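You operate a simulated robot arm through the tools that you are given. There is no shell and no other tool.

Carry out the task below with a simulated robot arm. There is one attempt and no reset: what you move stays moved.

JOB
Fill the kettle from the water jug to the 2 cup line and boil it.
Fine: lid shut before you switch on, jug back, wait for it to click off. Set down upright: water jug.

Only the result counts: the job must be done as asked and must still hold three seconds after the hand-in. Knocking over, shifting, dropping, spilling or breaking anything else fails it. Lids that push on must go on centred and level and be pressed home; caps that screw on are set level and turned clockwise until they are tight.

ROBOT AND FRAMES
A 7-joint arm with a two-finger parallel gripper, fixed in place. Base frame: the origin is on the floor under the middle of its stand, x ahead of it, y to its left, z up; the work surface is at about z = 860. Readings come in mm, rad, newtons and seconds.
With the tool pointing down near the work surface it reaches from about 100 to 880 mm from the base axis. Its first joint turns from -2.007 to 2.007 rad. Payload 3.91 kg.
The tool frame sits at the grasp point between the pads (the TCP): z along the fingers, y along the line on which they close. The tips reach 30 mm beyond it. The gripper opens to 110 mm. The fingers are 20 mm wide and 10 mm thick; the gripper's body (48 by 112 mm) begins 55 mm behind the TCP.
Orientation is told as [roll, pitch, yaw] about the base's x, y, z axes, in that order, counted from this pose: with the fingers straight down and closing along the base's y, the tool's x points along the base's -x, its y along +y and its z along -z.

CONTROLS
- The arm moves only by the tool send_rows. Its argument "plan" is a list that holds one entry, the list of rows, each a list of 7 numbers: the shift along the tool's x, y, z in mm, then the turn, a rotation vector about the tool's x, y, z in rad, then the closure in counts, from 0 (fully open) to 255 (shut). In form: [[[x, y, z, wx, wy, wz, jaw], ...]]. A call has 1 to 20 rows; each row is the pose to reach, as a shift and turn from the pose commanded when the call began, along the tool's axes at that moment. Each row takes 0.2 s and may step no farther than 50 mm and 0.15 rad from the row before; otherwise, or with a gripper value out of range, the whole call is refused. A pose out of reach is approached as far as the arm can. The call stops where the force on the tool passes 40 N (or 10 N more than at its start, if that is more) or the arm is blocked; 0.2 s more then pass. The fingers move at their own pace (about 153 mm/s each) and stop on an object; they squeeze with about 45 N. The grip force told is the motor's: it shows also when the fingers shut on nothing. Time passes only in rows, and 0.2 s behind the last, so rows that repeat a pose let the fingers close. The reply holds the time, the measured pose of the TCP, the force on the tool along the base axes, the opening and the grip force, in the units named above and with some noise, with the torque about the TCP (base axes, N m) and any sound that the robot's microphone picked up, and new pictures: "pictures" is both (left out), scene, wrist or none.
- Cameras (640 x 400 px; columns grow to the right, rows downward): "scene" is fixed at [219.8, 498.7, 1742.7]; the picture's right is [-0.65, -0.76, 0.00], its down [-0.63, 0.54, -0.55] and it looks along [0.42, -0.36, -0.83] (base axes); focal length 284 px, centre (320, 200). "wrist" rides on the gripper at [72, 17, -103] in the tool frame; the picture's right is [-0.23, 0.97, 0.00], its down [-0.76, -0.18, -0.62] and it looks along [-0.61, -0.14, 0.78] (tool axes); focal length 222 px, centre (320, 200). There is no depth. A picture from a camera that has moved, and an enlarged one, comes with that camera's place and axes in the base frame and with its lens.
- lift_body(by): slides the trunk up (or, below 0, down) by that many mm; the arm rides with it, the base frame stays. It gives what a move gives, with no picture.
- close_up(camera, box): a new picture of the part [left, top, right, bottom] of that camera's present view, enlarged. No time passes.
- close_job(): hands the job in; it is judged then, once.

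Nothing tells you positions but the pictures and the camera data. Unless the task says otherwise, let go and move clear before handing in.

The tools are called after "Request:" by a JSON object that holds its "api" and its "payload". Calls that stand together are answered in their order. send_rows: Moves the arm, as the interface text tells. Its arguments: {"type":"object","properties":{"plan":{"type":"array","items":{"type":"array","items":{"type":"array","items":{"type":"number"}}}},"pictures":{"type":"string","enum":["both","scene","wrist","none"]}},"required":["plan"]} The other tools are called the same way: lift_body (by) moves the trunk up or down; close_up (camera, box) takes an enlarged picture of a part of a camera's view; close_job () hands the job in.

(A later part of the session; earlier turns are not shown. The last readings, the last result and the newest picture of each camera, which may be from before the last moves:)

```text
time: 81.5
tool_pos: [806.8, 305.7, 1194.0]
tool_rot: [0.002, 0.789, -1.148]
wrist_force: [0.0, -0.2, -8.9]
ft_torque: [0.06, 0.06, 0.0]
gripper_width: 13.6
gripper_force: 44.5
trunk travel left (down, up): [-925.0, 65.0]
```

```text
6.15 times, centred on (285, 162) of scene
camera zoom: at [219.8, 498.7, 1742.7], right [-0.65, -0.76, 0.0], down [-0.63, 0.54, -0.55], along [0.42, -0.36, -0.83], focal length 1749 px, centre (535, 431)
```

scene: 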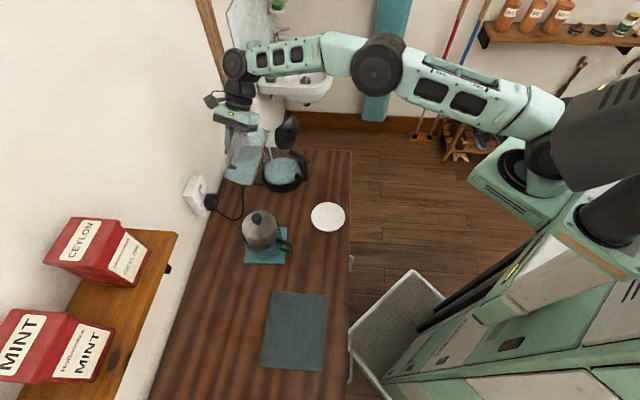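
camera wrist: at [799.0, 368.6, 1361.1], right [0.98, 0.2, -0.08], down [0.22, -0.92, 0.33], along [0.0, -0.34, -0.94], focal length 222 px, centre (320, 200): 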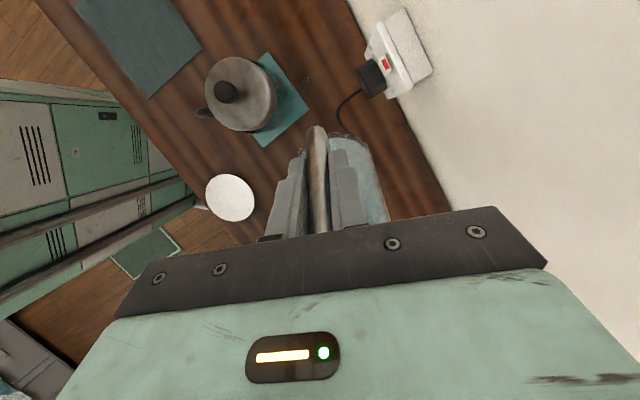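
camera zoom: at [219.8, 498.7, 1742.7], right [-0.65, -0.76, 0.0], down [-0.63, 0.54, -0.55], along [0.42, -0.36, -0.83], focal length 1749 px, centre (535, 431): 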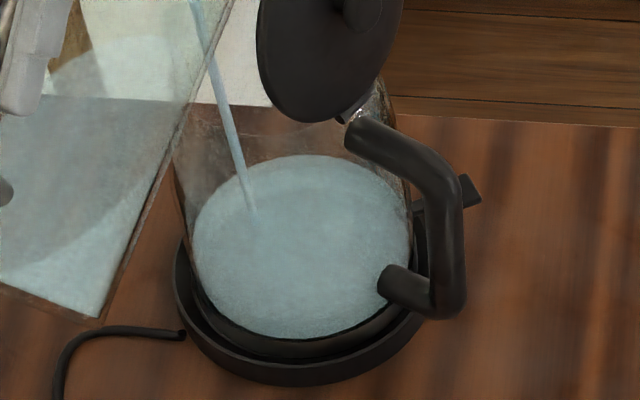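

Still flowing; far edge at row ~155. A little more tilt and hold.

Request:
{"api": "send_rows", "payload": {"plan": [[[1.7, 0.3, -4.3, 0, 0.026, 0, 255], [3.4, 0.5, -8.5, 0, 0.0524, 0, 255], [3.4, 0.5, -8.5, 0, 0.0524, 0, 255], [3.4, 0.5, -8.5, 0, 0.0524, 0, 255]]], "pictures": "none"}}

Request:
{"api": "close_up", "payload": {"camera": "scene", "box": [255, 130, 315, 195]}}

```text
time: 82.5
tool_pos: [810.0, 302.4, 1202.8]
tool_rot: [0.001, 0.843, -1.15]
wrist_force: [0.0, 0.6, -7.0]
ft_torque: [0.05, 0.05, -0.01]
gripper_width: 13.9
gripper_force: 45.5
trunk travel left (down, up): [-925.0, 65.0]
```

```text
6.15 times, centred on (285, 162) of scene
camera zoom: at [219.8, 498.7, 1742.7], right [-0.65, -0.76, 0.0], down [-0.63, 0.54, -0.55], along [0.42, -0.36, -0.83], focal length 1749 px, centre (535, 431)
```

zoom: 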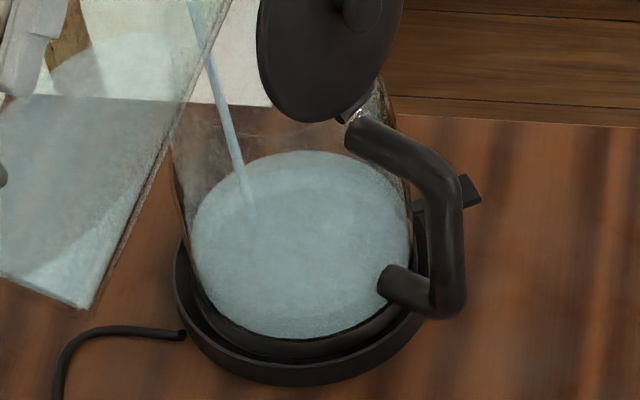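

Request:
{"api": "send_rows", "payload": {"plan": [[[0, 0, 0, 0, 0, 0, 255], [0, 0, 0, 0, 0, 0, 255], [0, 0, 0, 0, 0, 0, 255]]], "pictures": "none"}}

Request:
{"api": "close_up", "payload": {"camera": "scene", "box": [255, 130, 315, 195]}}

Request:
{"api": "close_up", "payload": {"camera": "scene", "box": [280, 140, 310, 170]}}

```text
time: 83.3
tool_pos: [810.4, 301.2, 1202.0]
tool_rot: [0.0, 0.841, -1.148]
wrist_force: [-0.2, 0.3, -7.1]
ft_torque: [0.03, 0.05, 0.01]
gripper_width: 13.7
gripper_force: 45.4
trunk travel left (down, up): [-925.0, 65.0]
```

```text
6.15 times, centred on (285, 162) of scene
camera zoom: at [219.8, 498.7, 1742.7], right [-0.65, -0.76, 0.0], down [-0.63, 0.54, -0.55], along [0.42, -0.36, -0.83], focal length 1749 px, centre (535, 431)
```

zoom: 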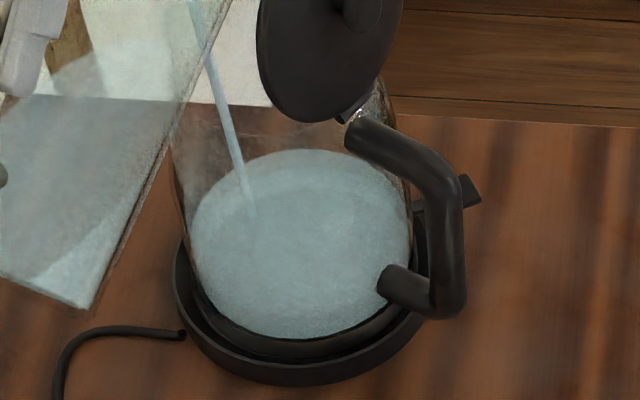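

```text
13.33 times, centred on (295, 155) of scene
camera zoom: at [219.8, 498.7, 1742.7], right [-0.65, -0.76, 0.0], down [-0.63, 0.54, -0.55], along [0.42, -0.36, -0.83], focal length 3790 px, centre (653, 800)
```

zoom: 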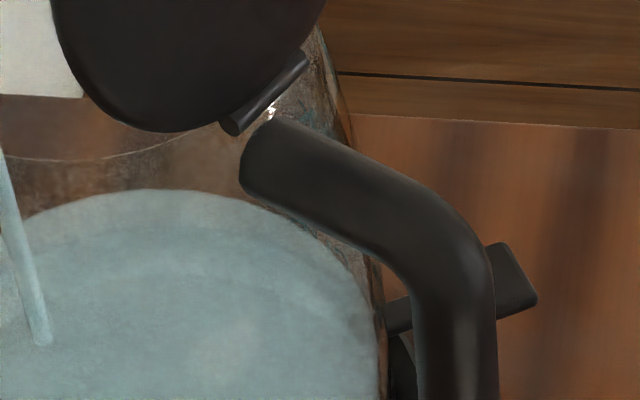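

Surface edge is at row ~149, which lines up slightly above where the 1 CUP lettering was; I need roughly 11 more rows. Tilting to 66°.

Request:
{"api": "send_rows", "payload": {"plan": [[[1.2, 0, -4, 0, 0.026, 0, 255], [2.5, 0, -8, 0, 0.052, 0, 255], [2.5, 0, -8, 0, 0.052, 0, 255], [2.5, 0, -8, 0, 0.052, 0, 255], [2.5, 0, -8, 0, 0.052, 0, 255]]], "pictures": "none"}}

Request:
{"api": "close_up", "payload": {"camera": "scene", "box": [255, 130, 315, 195]}}

```text
time: 84.5
tool_pos: [812.2, 298.6, 1210.1]
tool_rot: [0.002, 0.891, -1.148]
wrist_force: [0.1, -0.1, -6.7]
ft_torque: [0.01, 0.0, -0.05]
gripper_width: 13.7
gripper_force: 45.0
trunk travel left (down, up): [-925.0, 65.0]
```

```text
6.15 times, centred on (285, 162) of scene
camera zoom: at [219.8, 498.7, 1742.7], right [-0.65, -0.76, 0.0], down [-0.63, 0.54, -0.55], along [0.42, -0.36, -0.83], focal length 1749 px, centre (535, 431)
```

zoom: 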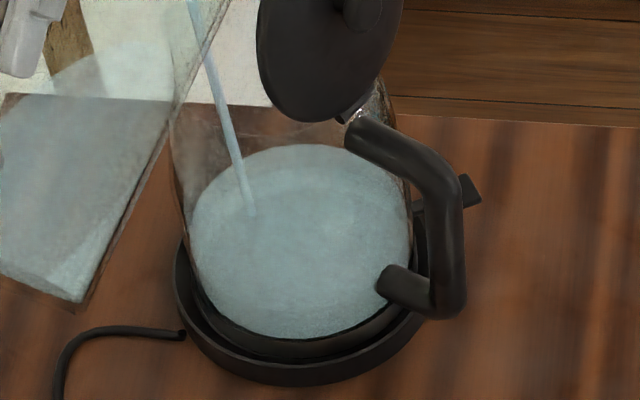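

Row ~145 now (about 400 mL by weight). Holding briefly once more.

Request:
{"api": "send_rows", "payload": {"plan": [[[0, 0, 0, 0, 0, 0, 255], [0, 0, 0, 0, 0, 0, 255], [0, 0, 0, 0, 0, 0, 255]]], "pictures": "none"}}

Request:
{"api": "close_up", "payload": {"camera": "scene", "box": [255, 130, 315, 195]}}

```text
time: 85.3
tool_pos: [811.0, 298.0, 1210.0]
tool_rot: [0.001, 0.891, -1.149]
wrist_force: [0.1, -0.5, -5.2]
ft_torque: [0.01, 0.02, 0.01]
gripper_width: 13.6
gripper_force: 44.6
trunk travel left (down, up): [-925.0, 65.0]
```

```text
6.15 times, centred on (285, 162) of scene
camera zoom: at [219.8, 498.7, 1742.7], right [-0.65, -0.76, 0.0], down [-0.63, 0.54, -0.55], along [0.42, -0.36, -0.83], focal length 1749 px, centre (535, 431)
```

zoom: 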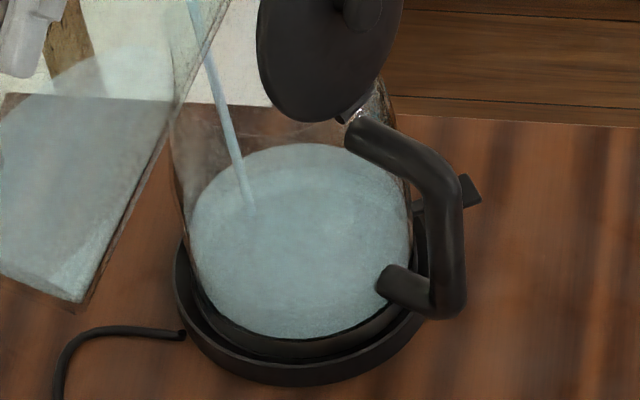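

Far edge ~143.5, slightly below my estimate for 2 cups. I'll stop here, untilt and retreat along the same path, then check the level against the marks with the wrist camera.

Request:
{"api": "send_rows", "payload": {"plan": [[[-5, 0.3, 22.1, 0, -0.149, 0, 255], [-11.6, 0.3, 40.2, 0, -0.289, 0, 255], [-11.1, 0.2, 47.7, 0, -0.409, 0, 255], [7.6, 0.3, 36.1, 0, -0.489, 0, 255], [41, 0.3, 11, 0, -0.547, 0, 255], [56.2, -8.4, 18.6, 0, -0.547, 0, 255], [73, -23.2, 34.7, 0, -0.547, 0, 255], [89.2, -40.7, 50, 0, -0.547, 0, 255], [103.6, -56.8, 64.5, 0, -0.547, 0, 255], [111.3, -64.5, 74, 0, -0.547, 0, 255], [112, -66, 76, 0, -0.667, 0, 255], [112.5, -68, 78, 0, -0.787, 0, 255], [113, -70, 80, 0, -0.907, 0, 255], [113.5, -71, 81, 0, -1.027, 0, 255], [113.8, -72, 81.9, 0, -1.149, 0, 255], [113.8, -72, 81.9, 0, -1.149, 0, 255]]]}}

Request:
{"api": "close_up", "payload": {"camera": "scene", "box": [255, 130, 315, 195]}}

```text
time: 88.7
tool_pos: [691.5, 392.3, 1247.5]
tool_rot: [0.0, -0.257, -1.149]
wrist_force: [-0.4, -0.2, -5.7]
ft_torque: [0.43, 0.21, 0.02]
gripper_width: 13.6
gripper_force: 44.7
trunk travel left (down, up): [-925.0, 65.0]
camera wrist: at [667.4, 486.2, 1329.4], right [0.98, 0.2, 0.06], down [0.07, -0.6, 0.8], along [0.19, -0.78, -0.6], focal length 222 px, centre (320, 200)
```

scene: 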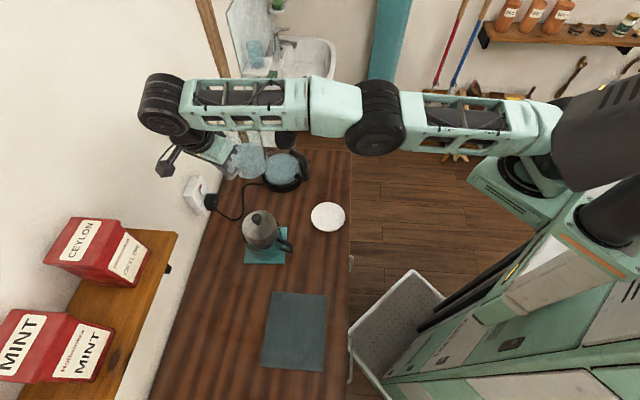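
wrist: 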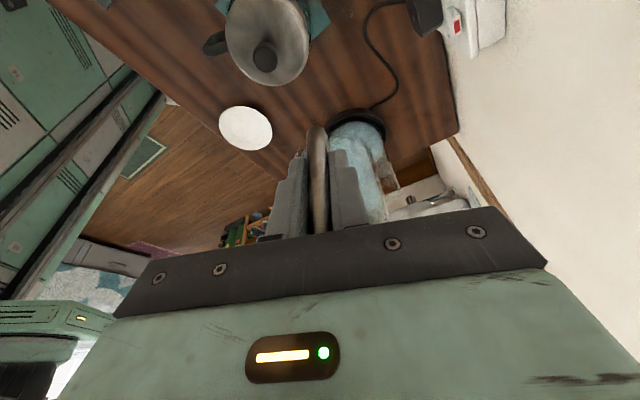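

```text
6.15 times, centred on (285, 162) of scene
camera zoom: at [219.8, 498.7, 1742.7], right [-0.65, -0.76, 0.0], down [-0.63, 0.54, -0.55], along [0.42, -0.36, -0.83], focal length 1749 px, centre (535, 431)
```

zoom: 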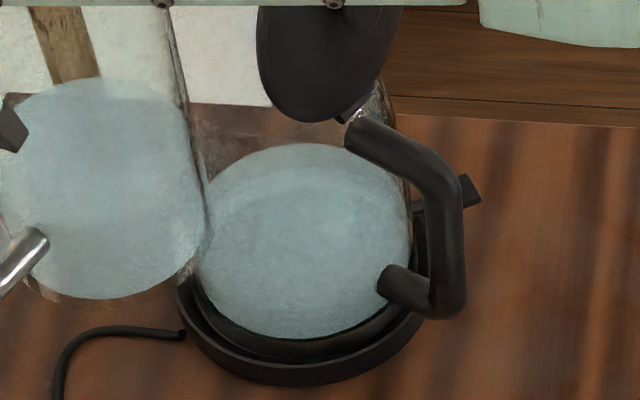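

Weight lost is now about 5 N (~500 mL), so this may already be close. I'll yaw so the kettle appears beside the jug in the wrist view and read the marks.

Request:
{"api": "send_rows", "payload": {"plan": [[[-9.3, -7.4, 2, 0.0287, 0, 0.109, 255], [-18.7, -14.9, 4.1, 0.0573, 0, 0.2181, 255], [-28, -22.3, 6.2, 0.086, 0, 0.3272, 255], [-37.3, -29.7, 8.2, 0.1146, 0, 0.4362, 255], [-37.3, -29.7, 8.2, 0.1146, 0, 0.4362, 255]]], "pictures": "wrist"}}

Request:
{"api": "close_up", "payload": {"camera": "wrist", "box": [380, 40, 540, 200]}}

```text
time: 89.9
tool_pos: [679.9, 345.9, 1249.5]
tool_rot: [0.001, -0.255, -1.602]
wrist_force: [-0.2, -0.9, -5.9]
ft_torque: [0.44, -0.01, -0.01]
gripper_width: 13.6
gripper_force: 45.3
trunk travel left (down, up): [-925.0, 65.0]
camera wrist: at [699.9, 441.3, 1330.6], right [0.97, -0.25, 0.06], down [-0.2, -0.57, 0.8], along [-0.17, -0.78, -0.6], focal length 222 px, centre (320, 200)
```

wrist: 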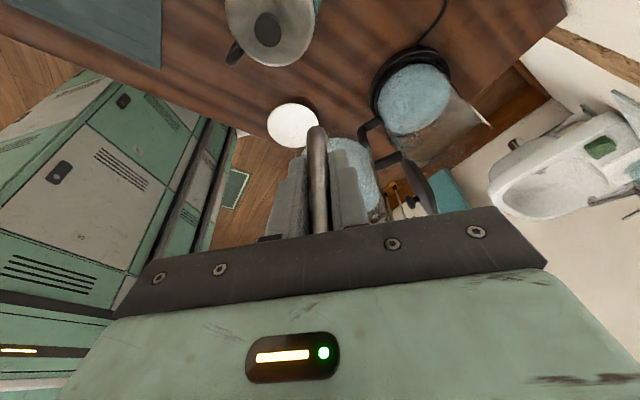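

```text
2.50 times, centred on (460, 120) of wrist
camera zoom: at [699.9, 441.3, 1330.6], right [0.97, -0.25, 0.06], down [-0.2, -0.57, 0.8], along [-0.17, -0.78, -0.6], focal length 555 px, centre (-30, 400)
```

zoom: 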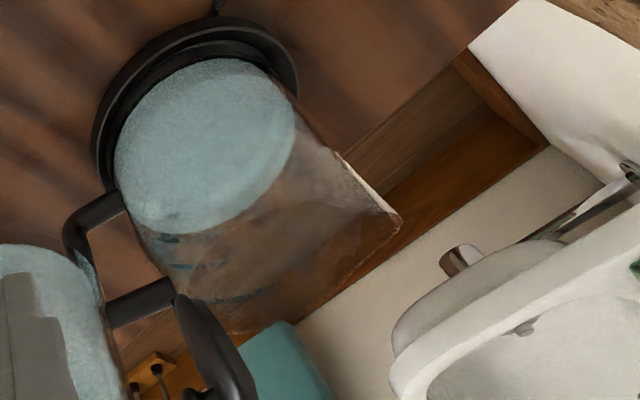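

Excellent view of the kettle beside the jug. Zooming into the marks and water edge.

Request:
{"api": "close_up", "payload": {"camera": "wrist", "box": [405, 110, 485, 170]}}

Request:
{"api": "close_up", "payload": {"camera": "wrist", "box": [428, 122, 468, 152]}}

```text
6.67 times, centred on (445, 140) of wrist
camera zoom: at [699.9, 441.3, 1330.6], right [0.97, -0.25, 0.06], down [-0.2, -0.57, 0.8], along [-0.17, -0.78, -0.6], focal length 1481 px, centre (-513, 600)
```

zoom: 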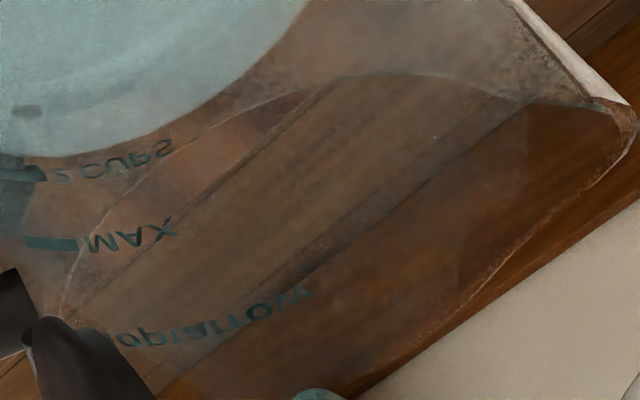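

```text
13.33 times, centred on (448, 137) of wrist
camera zoom: at [699.9, 441.3, 1330.6], right [0.97, -0.25, 0.06], down [-0.2, -0.57, 0.8], along [-0.17, -0.78, -0.6], focal length 2962 px, centre (-1387, 1040)
```

zoom: 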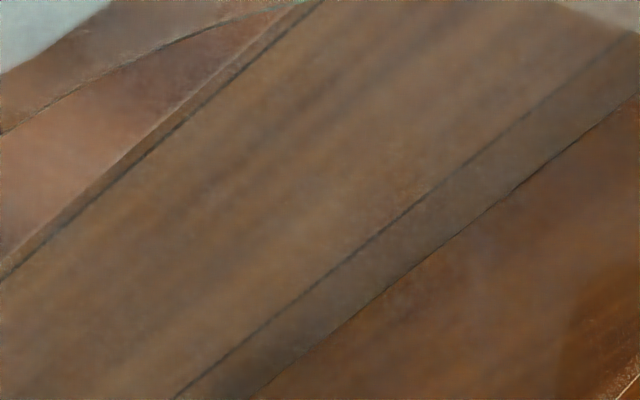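

The 2 CUPS mark sits almost at the waterline. Zooming right on the bar.

Request:
{"api": "close_up", "payload": {"camera": "wrist", "box": [396, 122, 426, 144]}}

Request:
{"api": "close_up", "payload": {"camera": "wrist", "box": [385, 105, 445, 150]}}

```text
16.00 times, centred on (411, 133) of wrist
camera zoom: at [699.9, 441.3, 1330.6], right [0.97, -0.25, 0.06], down [-0.2, -0.57, 0.8], along [-0.17, -0.78, -0.6], focal length 3554 px, centre (-1136, 1272)
```

zoom: 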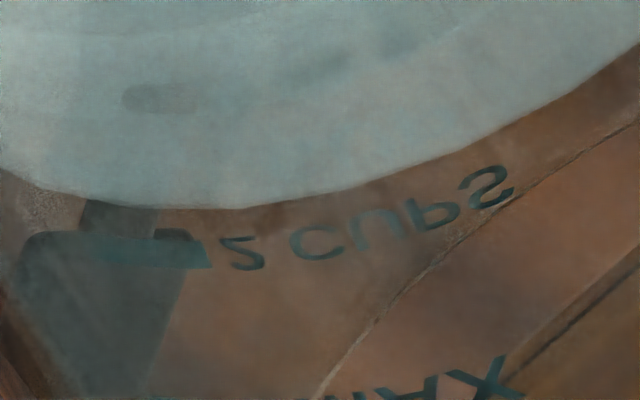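

```text
8.89 times, centred on (415, 128) of wrist
camera zoom: at [699.9, 441.3, 1330.6], right [0.97, -0.25, 0.06], down [-0.2, -0.57, 0.8], along [-0.17, -0.78, -0.6], focal length 1974 px, centre (-524, 844)
```

zoom: 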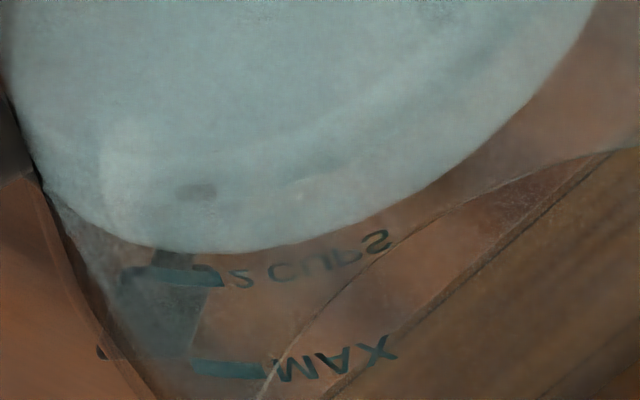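

The waterline looks slightly below the 2 CUPS bar, though parallax matters. I'll take several static force samples to average the jug's remaining weight.

Request:
{"api": "send_rows", "payload": {"plan": [[[0, 0, 0, 0, 0, 0, 255]]], "pictures": "none"}}

Request:
{"api": "send_rows", "payload": {"plan": [[[0, 0, 0, 0, 0, 0, 255]]], "pictures": "none"}}

Request:
{"api": "send_rows", "payload": {"plan": [[[0, 0, 0, 0, 0, 0, 255]]], "pictures": "none"}}

Request:
{"api": "send_rows", "payload": {"plan": [[[0, 0, 0, 0, 0, 0, 255]]], "pictures": "none"}}

Request:
{"api": "send_rows", "payload": {"plan": [[[0, 0, 0, 0, 0, 0, 255]]], "pictures": "none"}}

Request:
{"api": "close_up", "payload": {"camera": "scene", "box": [220, 120, 310, 200]}}

```text
time: 90.3
tool_pos: [679.4, 345.6, 1249.0]
tool_rot: [-0.001, -0.257, -1.601]
wrist_force: [0.7, 0.0, -5.3]
ft_torque: [0.48, 0.02, -0.01]
gripper_width: 13.8
gripper_force: 45.3
trunk travel left (down, up): [-925.0, 65.0]
```

```text
time: 90.7
tool_pos: [679.7, 346.4, 1248.4]
tool_rot: [0.001, -0.258, -1.598]
wrist_force: [-0.5, 0.3, -7.0]
ft_torque: [0.49, -0.03, 0.02]
gripper_width: 13.9
gripper_force: 44.7
trunk travel left (down, up): [-925.0, 65.0]
```

```text
time: 91.1
tool_pos: [680.7, 347.1, 1247.4]
tool_rot: [0.001, -0.257, -1.6]
wrist_force: [-0.3, 0.2, -5.5]
ft_torque: [0.48, -0.01, 0.02]
gripper_width: 14.0
gripper_force: 44.8
trunk travel left (down, up): [-925.0, 65.0]
```

```text
time: 91.5
tool_pos: [680.3, 346.1, 1248.2]
tool_rot: [-0.001, -0.256, -1.6]
wrist_force: [-0.3, -0.3, -6.7]
ft_torque: [0.49, 0.01, 0.01]
gripper_width: 13.6
gripper_force: 44.7
trunk travel left (down, up): [-925.0, 65.0]
```

```text
time: 91.9
tool_pos: [679.3, 347.2, 1248.0]
tool_rot: [0.001, -0.255, -1.6]
wrist_force: [0.3, -0.1, -6.2]
ft_torque: [0.47, -0.01, -0.01]
gripper_width: 13.9
gripper_force: 45.3
trunk travel left (down, up): [-925.0, 65.0]
```

```text
5.00 times, centred on (265, 160) of scene
camera zoom: at [219.8, 498.7, 1742.7], right [-0.65, -0.76, 0.0], down [-0.63, 0.54, -0.55], along [0.42, -0.36, -0.83], focal length 1421 px, centre (595, 400)
```

zoom: 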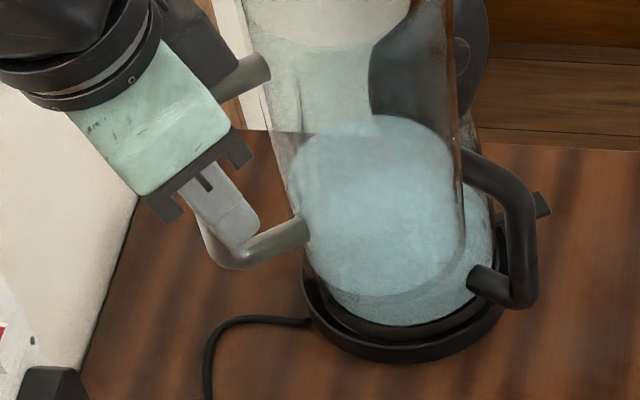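

Averaged weight and torque suggest roughly 360–470 mL poured. To remove parallax doubt, I'll view the marks from a lower angle by lowering and leaning the jug slightly back (the jug is well below half full, so it's safe).

Request:
{"api": "send_rows", "payload": {"plan": [[[9.9, 3, 38.4, 0, -0.06, 0, 255], [19.8, 6, 76.7, 0, -0.12, 0, 255], [29.6, 9, 115.1, 0, -0.18, 0, 255], [39.5, 12, 153.4, 0, -0.24, 0, 255], [49.4, 15, 191.8, 0, -0.304, 0, 255], [49.4, 15, 191.8, 0, -0.304, 0, 255]]]}}

Request:
{"api": "close_up", "payload": {"camera": "wrist", "box": [380, 120, 460, 180]}}

```text
time: 93.3
tool_pos: [671.1, 322.5, 1059.9]
tool_rot: [0.003, -0.561, -1.601]
wrist_force: [0.0, -0.5, -5.8]
ft_torque: [0.5, -0.01, -0.01]
gripper_width: 13.6
gripper_force: 45.3
out of reach, approached as far as the arm can: row 4, 5, 6
trunk travel left (down, up): [-925.0, 65.0]
camera wrist: at [691.4, 438.1, 1109.3], right [0.97, -0.22, 0.12], down [-0.19, -0.31, 0.93], along [-0.17, -0.93, -0.34], focal length 222 px, centre (320, 200)
```

scene: 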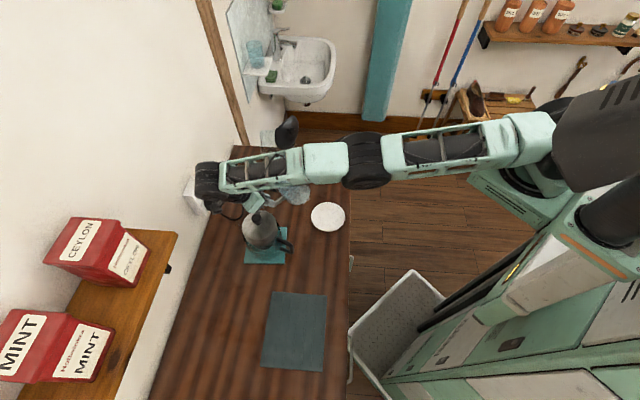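
wrist: 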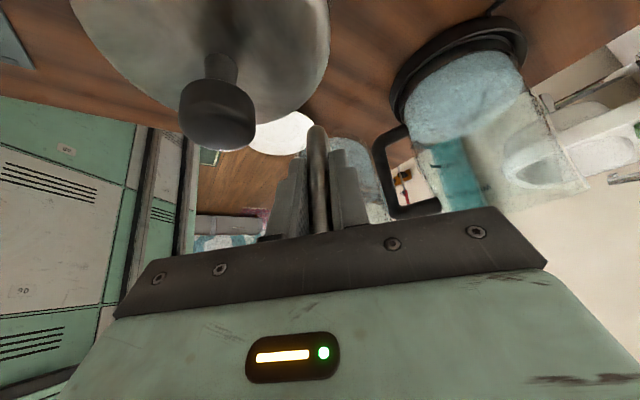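

```text
6.67 times, centred on (420, 150) of wrist
camera zoom: at [691.4, 438.1, 1109.3], right [0.97, -0.22, 0.12], down [-0.19, -0.31, 0.93], along [-0.17, -0.93, -0.34], focal length 1481 px, centre (-347, 533)
```

zoom: 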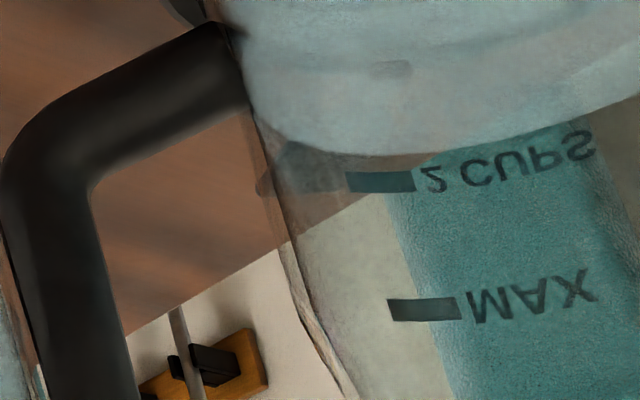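

A very clear low-angle view: the waterline is just under the 2 CUPS bar. Zooming in for the measurement.

Request:
{"api": "close_up", "payload": {"camera": "wrist", "box": [412, 128, 452, 164]}}

```text
11.11 times, centred on (432, 146) of wrist
camera zoom: at [691.4, 438.1, 1109.3], right [0.97, -0.22, 0.12], down [-0.19, -0.31, 0.93], along [-0.17, -0.93, -0.34], focal length 2468 px, centre (-924, 800)
```

zoom: 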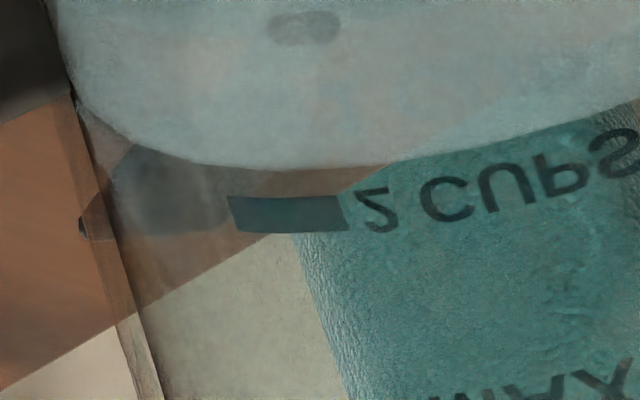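

The waterline is about 7 mm under the centre of the 2 CUPS bar, so roughly 95 mL more is needed (target scene row ≈136–137). Raising back up away from the teapot first.

Request:
{"api": "send_rows", "payload": {"plan": [[[-19, 1, -33, 0, 0.03, 0, 255], [-36, 4, -68, 0, 0.1, 0, 255], [-52, 7, -102, 0, 0.17, 0, 255], [-69, 10, -136, 0, 0.24, 0, 255], [-85.9, 13.5, -170.4, 0, 0.304, 0, 255], [-85.9, 13.5, -170.4, 0, 0.304, 0, 255]]], "pictures": "none"}}

```text
time: 94.7
tool_pos: [688.2, 341.0, 1247.9]
tool_rot: [0.001, -0.255, -1.602]
wrist_force: [-0.4, -0.5, -6.9]
ft_torque: [0.46, 0.01, 0.0]
gripper_width: 13.9
gripper_force: 45.0
trunk travel left (down, up): [-925.0, 65.0]
```

Request:
{"api": "send_rows", "payload": {"plan": [[[12.3, 0.1, -3.2, -0.0286, 0, -0.1096, 255], [24.7, 0.2, -6.4, -0.0572, 0, -0.2192, 255], [37, 0.3, -9.7, -0.0857, 0, -0.3288, 255], [49.4, 0.4, -12.9, -0.1143, 0, -0.4384, 255], [49.4, 0.4, -12.9, -0.1143, 0, -0.4384, 255]]], "pictures": "none"}}

```text
time: 95.9
tool_pos: [688.8, 391.5, 1248.8]
tool_rot: [0.0, -0.256, -1.146]
wrist_force: [-0.5, 1.0, -5.5]
ft_torque: [0.4, 0.23, -0.01]
gripper_width: 13.6
gripper_force: 44.2
trunk travel left (down, up): [-925.0, 65.0]
```

Request:
{"api": "send_rows", "payload": {"plan": [[[-1.4, 1.7, -0.7, 0, 0.12, 0, 255], [-2.8, 3.3, -1.3, 0, 0.24, 0, 255], [-4.2, 5, -2, 0, 0.36, 0, 255], [-5.6, 6.6, -2.6, 0, 0.48, 0, 255], [-7, 8.3, -3.3, 0, 0.6, 0, 255], [-28, 25.8, 6, 0, 0.6, 0, 255], [-49, 43.3, 15, 0, 0.6, 0, 255], [-70, 60.8, 24, 0, 0.6, 0, 255], [-82.5, 67.5, 29, 0, 0.6, 0, 255], [-94.6, 73.9, 34.1, 0, 0.6, 0, 255], [-94.6, 73.9, 34.1, 0, 0.6, 0, 255]]], "pictures": "scene"}}

Request:
{"api": "close_up", "payload": {"camera": "scene", "box": [255, 130, 315, 195]}}

```text
time: 98.3
tool_pos: [797.6, 330.4, 1238.4]
tool_rot: [0.001, 0.343, -1.148]
wrist_force: [-0.5, 0.7, -6.0]
ft_torque: [0.25, 0.14, 0.02]
gripper_width: 13.6
gripper_force: 44.3
trunk travel left (down, up): [-925.0, 65.0]
```

scene: 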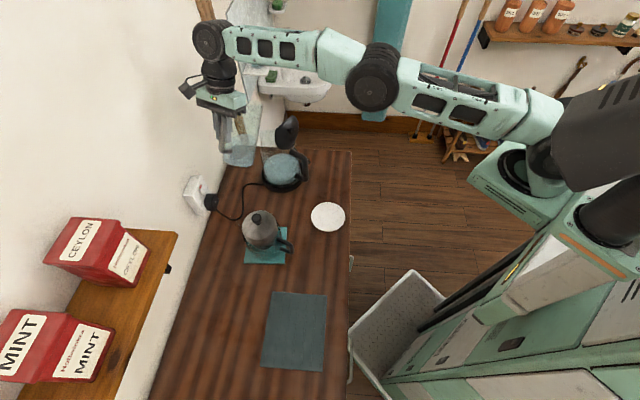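

```text
6.15 times, centred on (285, 162) of scene
camera zoom: at [219.8, 498.7, 1742.7], right [-0.65, -0.76, 0.0], down [-0.63, 0.54, -0.55], along [0.42, -0.36, -0.83], focal length 1749 px, centre (535, 431)
```

zoom: 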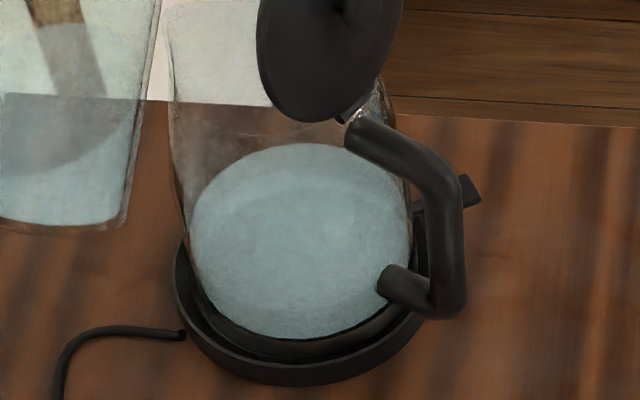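

Level unchanged at row ~143. I'll take a finer baseline zoom, then descend and tilt to 60° (the jug shouldn't flow again until about 66°).

Request:
{"api": "close_up", "payload": {"camera": "scene", "box": [270, 135, 302, 160]}}

Request:
{"api": "send_rows", "payload": {"plan": [[[-7.7, 0.1, 17.6, 0, 0.048, 0, 255], [-15.6, 0, 36.6, 0, 0.096, 0, 255], [-24.8, 0, 56.1, 0, 0.1485, 0, 255], [-30, -0.1, 66.2, 0, 0.183, 0, 255], [-32, 0, 58.3, 0, 0.27, 0, 255], [-33.8, 0, 45.4, 0, 0.357, 0, 255], [-36.3, 0, 31, 0, 0.444, 0, 255], [-36.3, 0, 31, 0, 0.444, 0, 255]]], "pictures": "scene"}}

Request:
{"api": "close_up", "payload": {"camera": "scene", "box": [255, 130, 315, 195]}}

```text
16.00 times, centred on (286, 148) of scene
camera zoom: at [219.8, 498.7, 1742.7], right [-0.65, -0.76, 0.0], down [-0.63, 0.54, -0.55], along [0.42, -0.36, -0.83], focal length 4548 px, centre (864, 1040)
```

zoom: 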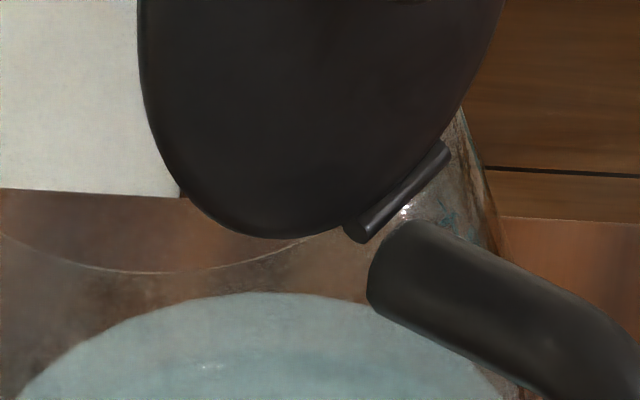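

```text
time: 100.1
tool_pos: [806.9, 307.0, 1198.5]
tool_rot: [0.001, 0.789, -1.147]
wrist_force: [-0.3, 0.0, -5.4]
ft_torque: [0.06, 0.01, 0.01]
gripper_width: 13.8
gripper_force: 45.0
trunk travel left (down, up): [-925.0, 65.0]
```

scene: 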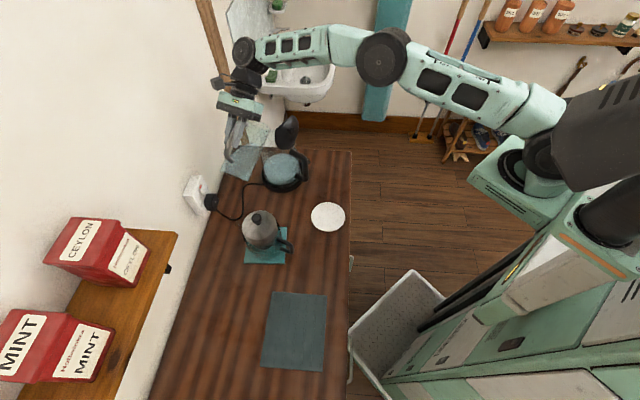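

```text
6.15 times, centred on (285, 162) of scene
camera zoom: at [219.8, 498.7, 1742.7], right [-0.65, -0.76, 0.0], down [-0.63, 0.54, -0.55], along [0.42, -0.36, -0.83], focal length 1749 px, centre (535, 431)
```

zoom: 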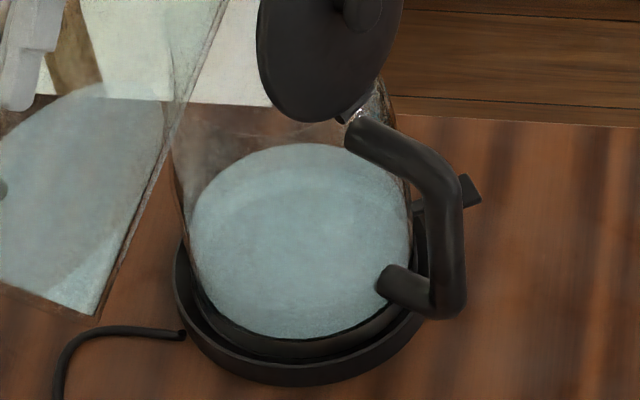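

Baseline top edge is at row 292 in the 16× zoom (2.6 px/mm), so the target is about row 274. Tilting to 68° and holding briefly.

Request:
{"api": "send_rows", "payload": {"plan": [[[1.7, 0, -8.7, 0, 0.053, 0, 255], [3.3, 0, -17.4, 0, 0.106, 0, 255], [3.9, 0, -23.2, 0, 0.141, 0, 255], [3.9, 0, -23.2, 0, 0.141, 0, 255]]], "pictures": "none"}}

Request:
{"api": "close_up", "payload": {"camera": "scene", "box": [270, 135, 302, 160]}}

Request:
{"api": "close_up", "payload": {"camera": "scene", "box": [235, 100, 315, 195]}}

```text
time: 101.1
tool_pos: [812.5, 294.6, 1218.5]
tool_rot: [0.001, 0.931, -1.146]
wrist_force: [0.2, 0.1, -5.7]
ft_torque: [0.03, 0.03, 0.04]
gripper_width: 13.6
gripper_force: 45.4
trunk travel left (down, up): [-925.0, 65.0]
```

```text
16.00 times, centred on (286, 148) of scene
camera zoom: at [219.8, 498.7, 1742.7], right [-0.65, -0.76, 0.0], down [-0.63, 0.54, -0.55], along [0.42, -0.36, -0.83], focal length 4548 px, centre (864, 1040)
```

zoom: 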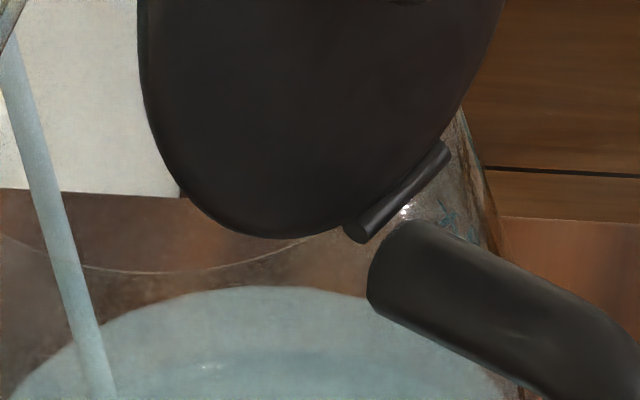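

```text
4.21 times, centred on (275, 148) of scene
camera zoom: at [219.8, 498.7, 1742.7], right [-0.65, -0.76, 0.0], down [-0.63, 0.54, -0.55], along [0.42, -0.36, -0.83], focal length 1197 px, centre (510, 421)
```

zoom: 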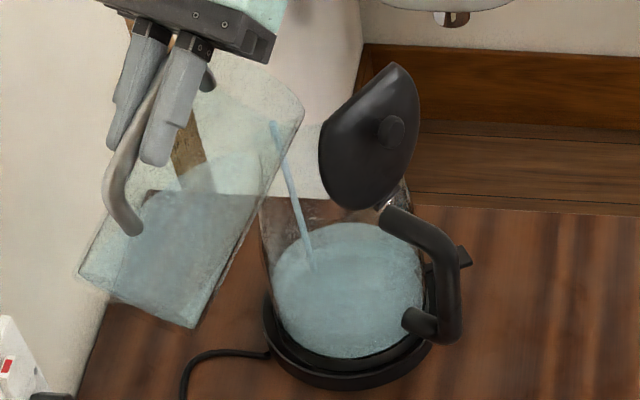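

Row 287 now and flowing steadily. Holding a bit longer.

Request:
{"api": "send_rows", "payload": {"plan": [[[0, 0, 0, 0, 0, 0, 255], [0, 0, 0, 0, 0, 0, 255]]], "pictures": "none"}}

Request:
{"api": "close_up", "payload": {"camera": "scene", "box": [270, 135, 302, 160]}}

```text
time: 101.7
tool_pos: [811.7, 295.4, 1217.1]
tool_rot: [-0.002, 0.929, -1.147]
wrist_force: [-0.7, 0.5, -5.5]
ft_torque: [0.0, 0.0, 0.0]
gripper_width: 13.6
gripper_force: 45.0
trunk travel left (down, up): [-925.0, 65.0]
```

```text
16.00 times, centred on (286, 148) of scene
camera zoom: at [219.8, 498.7, 1742.7], right [-0.65, -0.76, 0.0], down [-0.63, 0.54, -0.55], along [0.42, -0.36, -0.83], focal length 4548 px, centre (864, 1040)
```

zoom: 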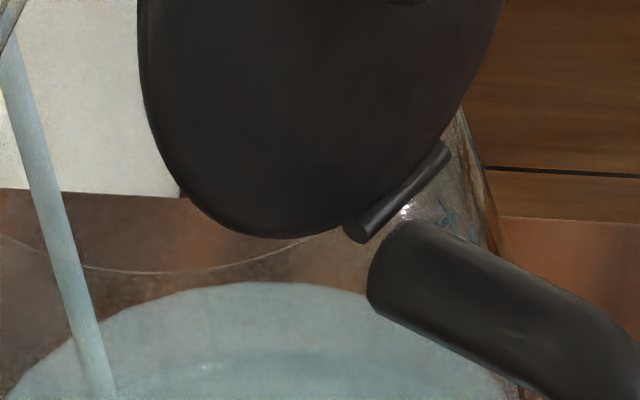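

Request:
{"api": "send_rows", "payload": {"plan": [[[0, 0, 0, 0, 0, 0, 255], [0, 0, 0, 0, 0, 0, 255], [0, 0, 0, 0, 0, 0, 255]]], "pictures": "none"}}

Request:
{"api": "close_up", "payload": {"camera": "scene", "box": [270, 135, 302, 160]}}

```text
time: 102.5
tool_pos: [811.0, 294.3, 1218.5]
tool_rot: [0.0, 0.928, -1.146]
wrist_force: [-0.4, 0.6, -5.7]
ft_torque: [0.01, 0.02, 0.02]
gripper_width: 13.8
gripper_force: 45.0
trunk travel left (down, up): [-925.0, 65.0]
```

```text
16.00 times, centred on (286, 148) of scene
camera zoom: at [219.8, 498.7, 1742.7], right [-0.65, -0.76, 0.0], down [-0.63, 0.54, -0.55], along [0.42, -0.36, -0.83], focal length 4548 px, centre (864, 1040)
```

zoom: 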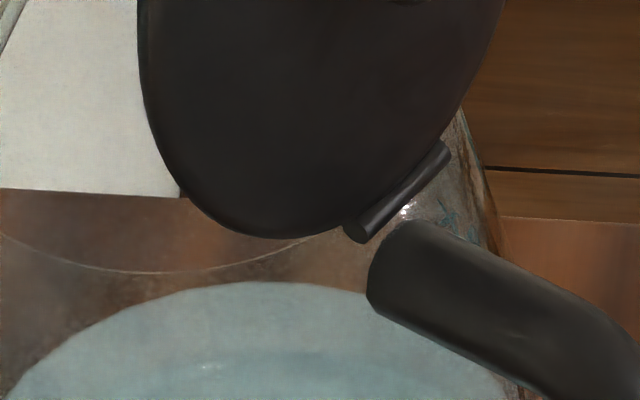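

The flow stopped by itself at this angle (row ~281.5). I need about 3 mm more, so I'll add 1.7° of tilt and wait for it to settle.

Request:
{"api": "send_rows", "payload": {"plan": [[[0.7, 0, -2.4, 0, 0.015, 0, 255], [1.3, 0, -4.8, 0, 0.03, 0, 255], [1.3, 0, -4.8, 0, 0.03, 0, 255], [1.3, 0, -4.8, 0, 0.03, 0, 255], [1.3, 0, -4.8, 0, 0.03, 0, 255]]], "pictures": "none"}}

Request:
{"api": "close_up", "payload": {"camera": "scene", "box": [270, 135, 302, 160]}}

```text
time: 103.7
tool_pos: [812.6, 292.3, 1222.6]
tool_rot: [0.001, 0.958, -1.146]
wrist_force: [1.2, -0.9, -4.0]
ft_torque: [-0.04, 0.01, -0.01]
gripper_width: 14.0
gripper_force: 44.8
trunk travel left (down, up): [-925.0, 65.0]
```

```text
16.00 times, centred on (286, 148) of scene
camera zoom: at [219.8, 498.7, 1742.7], right [-0.65, -0.76, 0.0], down [-0.63, 0.54, -0.55], along [0.42, -0.36, -0.83], focal length 4548 px, centre (864, 1040)
```

zoom: 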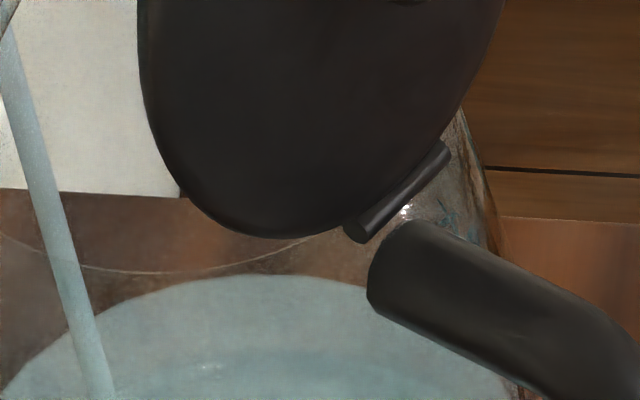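

Row ~275 — right at target. Untilting immediately and retreating along the same path.

Request:
{"api": "send_rows", "payload": {"plan": [[[-6.7, -0.7, 22.3, 0, -0.1465, 0, 255], [-14.6, -0.6, 41.8, 0, -0.2865, 0, 255], [-21, -0.6, 56.1, 0, -0.4165, 0, 255], [-4.9, -0.6, 50.1, 0, -0.5165, 0, 255], [20.9, -0.7, 34.2, 0, -0.6145, 0, 255], [40.6, -0.5, 22.3, 0, -0.6145, 0, 255], [52.4, -9.7, 33.8, 0, -0.6145, 0, 255], [67.3, -24.4, 51.6, 0, -0.6145, 0, 255], [81.7, -41.9, 68.6, 0, -0.6145, 0, 255], [93.2, -57, 84.9, 0, -0.6145, 0, 255], [96, -61, 90, 0, -0.73, 0, 255], [98, -64, 94, 0, -0.85, 0, 255], [100, -67, 97, 0, -0.97, 0, 255], [101, -69, 99, 0, -1.09, 0, 255], [101.1, -69.3, 99.6, 0, -1.2165, 0, 255], [101.1, -69.3, 99.6, 0, -1.2165, 0, 255]]], "pictures": "scene"}}

Request:
{"api": "close_up", "payload": {"camera": "scene", "box": [270, 135, 302, 160]}}

Request:
{"api": "close_up", "payload": {"camera": "scene", "box": [235, 100, 315, 195]}}

```text
time: 107.1
tool_pos: [691.4, 391.4, 1247.5]
tool_rot: [0.0, -0.259, -1.149]
wrist_force: [0.1, -0.1, -4.4]
ft_torque: [0.36, 0.19, 0.02]
gripper_width: 13.7
gripper_force: 45.1
trunk travel left (down, up): [-925.0, 65.0]
```

scene: 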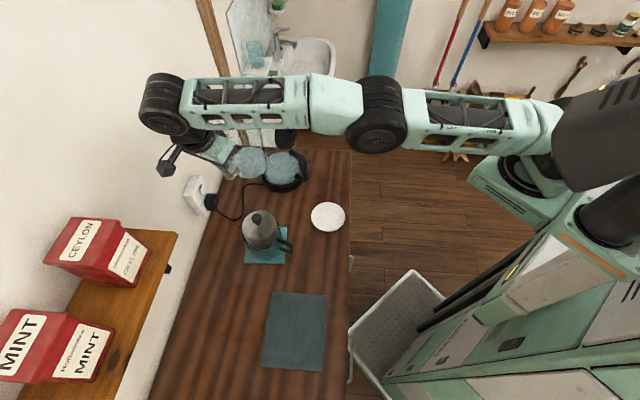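

```text
16.00 times, centred on (286, 148) of scene
camera zoom: at [219.8, 498.7, 1742.7], right [-0.65, -0.76, 0.0], down [-0.63, 0.54, -0.55], along [0.42, -0.36, -0.83], focal length 4548 px, centre (864, 1040)
```

zoom: 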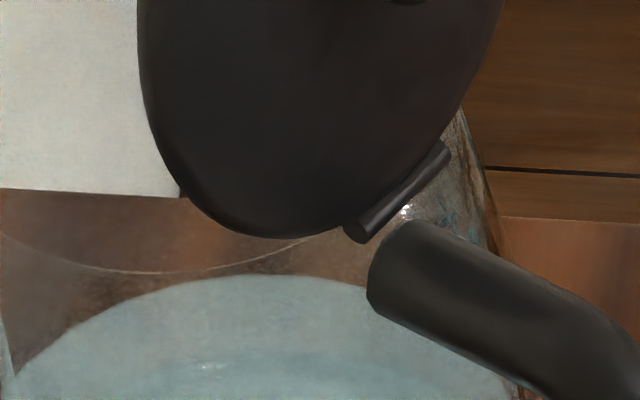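

```text
4.21 times, centred on (275, 148) of scene
camera zoom: at [219.8, 498.7, 1742.7], right [-0.65, -0.76, 0.0], down [-0.63, 0.54, -0.55], along [0.42, -0.36, -0.83], focal length 1197 px, centre (510, 421)
```

zoom: 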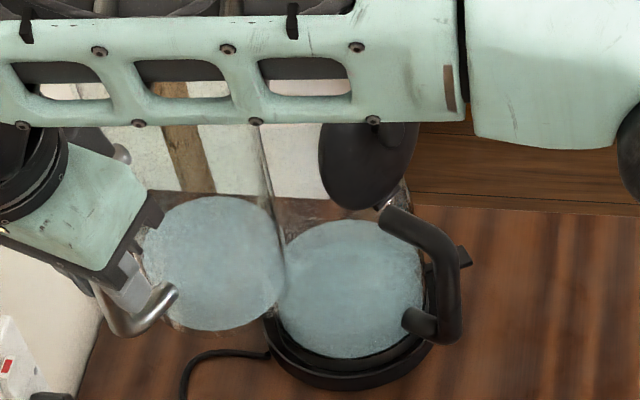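

The level is at row ~275. I'll yaw to the viewing pose to compare with the 2 CUPS bar again.

Request:
{"api": "send_rows", "payload": {"plan": [[[-9.3, -7.4, 2, 0.0287, 0, 0.109, 255], [-18.7, -14.9, 4.1, 0.0573, 0, 0.2181, 255], [-28, -22.3, 6.2, 0.086, 0, 0.3272, 255], [-37.3, -29.7, 8.2, 0.1146, 0, 0.4362, 255], [-37.3, -29.7, 8.2, 0.1146, 0, 0.4362, 255]]], "pictures": "none"}}

Request:
{"api": "close_up", "payload": {"camera": "wrist", "box": [396, 122, 426, 144]}}

```text
time: 108.3
tool_pos: [682.7, 344.2, 1248.4]
tool_rot: [0.001, -0.258, -1.6]
wrist_force: [0.1, 1.1, -5.0]
ft_torque: [0.38, 0.01, 0.0]
gripper_width: 13.7
gripper_force: 45.0
trunk travel left (down, up): [-925.0, 65.0]
```

```text
16.00 times, centred on (411, 133) of wrist
camera zoom: at [702.7, 439.6, 1330.8], right [0.97, -0.25, 0.06], down [-0.2, -0.57, 0.8], along [-0.16, -0.78, -0.6], focal length 3554 px, centre (-1136, 1272)
```

zoom: 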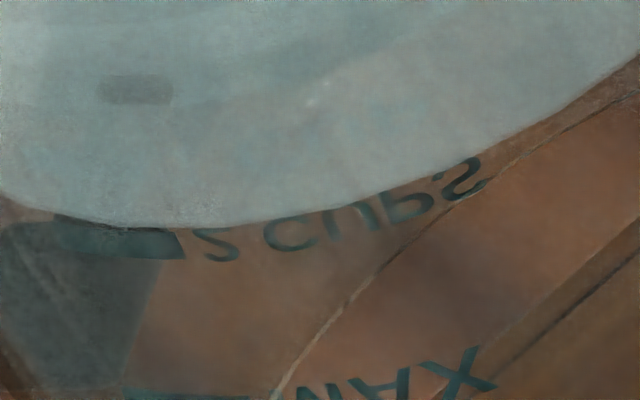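

The waterline now touches the lower part of the 2 CUPS bar, consistent with level at the line after parallax. I'll confirm from a lower angle.

Request:
{"api": "send_rows", "payload": {"plan": [[[9.9, 3, 38.4, 0, -0.06, 0, 255], [19.8, 6, 76.7, 0, -0.12, 0, 255], [29.6, 9, 115.1, 0, -0.18, 0, 255], [36, 11, 140, 0, -0.25, 0, 255], [36, 11, 140, 0, -0.25, 0, 255]]], "pictures": "wrist"}}

Request:
{"api": "close_up", "payload": {"camera": "wrist", "box": [390, 120, 450, 165]}}

```text
time: 109.5
tool_pos: [680.2, 334.0, 1109.6]
tool_rot: [0.001, -0.509, -1.598]
wrist_force: [1.1, -0.5, -6.3]
ft_torque: [0.44, 0.03, 0.02]
gripper_width: 13.7
gripper_force: 44.8
out of reach, approached as far as the arm can: row 3, 4, 5
trunk travel left (down, up): [-925.0, 65.0]
camera wrist: at [700.0, 446.9, 1164.6], right [0.97, -0.23, 0.11], down [-0.19, -0.36, 0.91], along [-0.17, -0.91, -0.39], focal length 222 px, centre (320, 200)
```

wrist: 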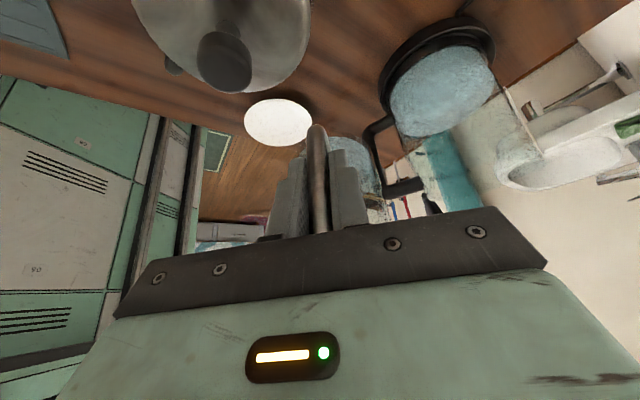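

```text
8.89 times, centred on (420, 142) of wrist
camera zoom: at [700.0, 446.9, 1164.6], right [0.97, -0.23, 0.11], down [-0.19, -0.36, 0.91], along [-0.17, -0.91, -0.39], focal length 1974 px, centre (-569, 711)
```

zoom: 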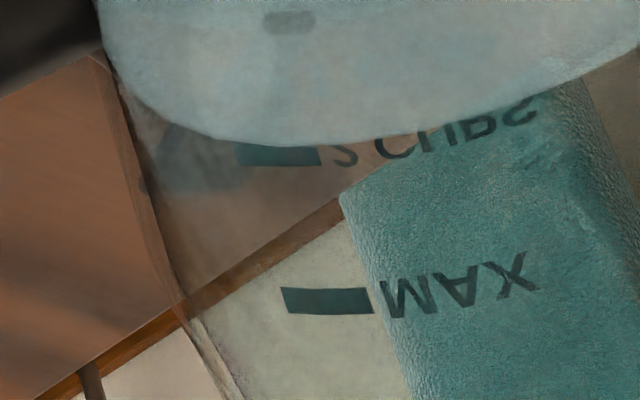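

The low-angle view confirms the waterline is at the 2 CUPS bar to within about a millimetre. Now I'll return the jug to its original place, starting by rising away from the teapot.

Request:
{"api": "send_rows", "payload": {"plan": [[[-15, 2, -31, 0, 0.05, 0, 255], [-30.5, 4, -62, 0, 0.12, 0, 255], [-46, 6, -93, 0, 0.19, 0, 255], [-61.1, 7.8, -124.4, 0, 0.251, 0, 255], [-61.1, 7.8, -124.4, 0, 0.251, 0, 255]]], "pictures": "none"}}

Request:
{"api": "send_rows", "payload": {"plan": [[[12.3, 0.1, -3.2, -0.0286, 0, -0.1096, 255], [24.7, 0.2, -6.4, -0.0572, 0, -0.2192, 255], [37, 0.3, -9.7, -0.0857, 0, -0.3288, 255], [49.4, 0.4, -12.9, -0.1143, 0, -0.4384, 255], [49.4, 0.4, -12.9, -0.1143, 0, -0.4384, 255]]], "pictures": "none"}}

```text
time: 110.7
tool_pos: [700.5, 355.7, 1249.7]
tool_rot: [-0.002, -0.256, -1.599]
wrist_force: [-0.1, 0.5, -5.7]
ft_torque: [0.37, -0.01, 0.04]
gripper_width: 13.7
gripper_force: 45.1
out of reach, approached as far as the arm can: row 1, 2, 3, 4, 5
trunk travel left (down, up): [-925.0, 65.0]
```

```text
time: 111.9
tool_pos: [686.5, 393.3, 1248.5]
tool_rot: [-0.001, -0.257, -1.145]
wrist_force: [-0.9, 0.7, -5.3]
ft_torque: [0.34, 0.19, 0.02]
gripper_width: 13.9
gripper_force: 45.3
out of reach, approached as far as the arm can: row 1, 2, 3, 4, 5
trunk travel left (down, up): [-925.0, 65.0]
```

The jug is level near the pre-pour spot (slightly at the edge of reach). I'll make a short inward move to resynchronise before the carry.

Request:
{"api": "send_rows", "payload": {"plan": [[[13, 1, 3, 0.02, 0, 0.075, 255], [26, 2, 6, 0.04, 0, 0.15, 255], [26, 2, 6, 0.04, 0, 0.15, 255]]], "pictures": "none"}}

```text
time: 112.7
tool_pos: [667.0, 401.5, 1235.5]
tool_rot: [0.001, -0.256, -1.299]
wrist_force: [0.8, 0.4, -5.4]
ft_torque: [0.37, 0.1, 0.01]
gripper_width: 13.7
gripper_force: 44.8
out of reach, approached as far as the arm can: row 1, 2, 3
trunk travel left (down, up): [-925.0, 65.0]
```

I mis-signed that small move, but the jug is still level and clear of everything. Now moving inward toward the robot with the yaw reversing.

Request:
{"api": "send_rows", "payload": {"plan": [[[8.7, -13.7, -2.3, -0.021, 0, -0.08, 255], [17.5, -27.5, -4.6, -0.042, 0, -0.161, 255], [26.2, -41.2, -6.9, -0.0633, 0, -0.2419, 255], [26.2, -41.2, -6.9, -0.0633, 0, -0.2419, 255]]], "pictures": "scene"}}

```text
time: 113.7
tool_pos: [633.3, 437.2, 1236.9]
tool_rot: [-0.002, -0.257, -1.05]
wrist_force: [-0.1, 0.0, -6.3]
ft_torque: [0.34, 0.2, -0.02]
gripper_width: 14.0
gripper_force: 45.3
out of reach, approached as far as the arm can: row 1, 2, 3, 4
trunk travel left (down, up): [-925.0, 65.0]
```

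scene: 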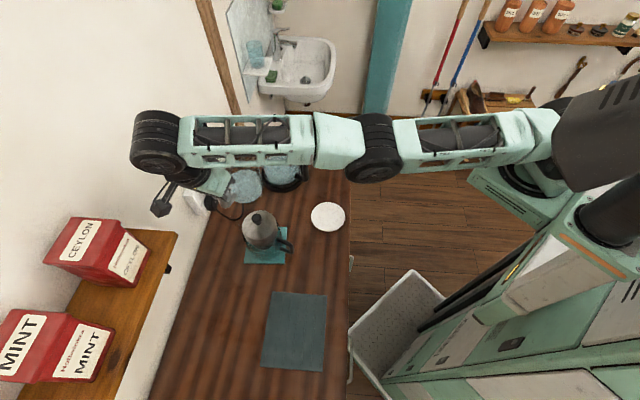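

Request:
{"api": "send_rows", "payload": {"plan": [[[13.1, -20.6, -1, -0.0254, 0, -0.0967, 255], [26.3, -41.2, -2.1, -0.0509, 0, -0.1935, 255], [39.4, -61.8, -3.1, -0.0763, 0, -0.2902, 255], [39.4, -61.8, -3.1, -0.0763, 0, -0.2902, 255]]], "pictures": "scene"}}

```text
time: 114.7
tool_pos: [580.2, 483.0, 1236.2]
tool_rot: [-0.003, -0.255, -0.751]
wrist_force: [0.4, 0.2, -4.7]
ft_torque: [0.23, 0.3, -0.01]
gripper_width: 13.7
gripper_force: 45.0
out of reach, approached as far as the arm can: row 1, 2, 3, 4
trunk travel left (down, up): [-925.0, 65.0]
```

scene: 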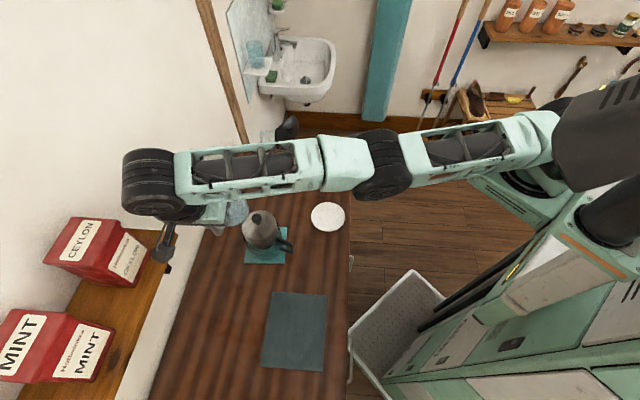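

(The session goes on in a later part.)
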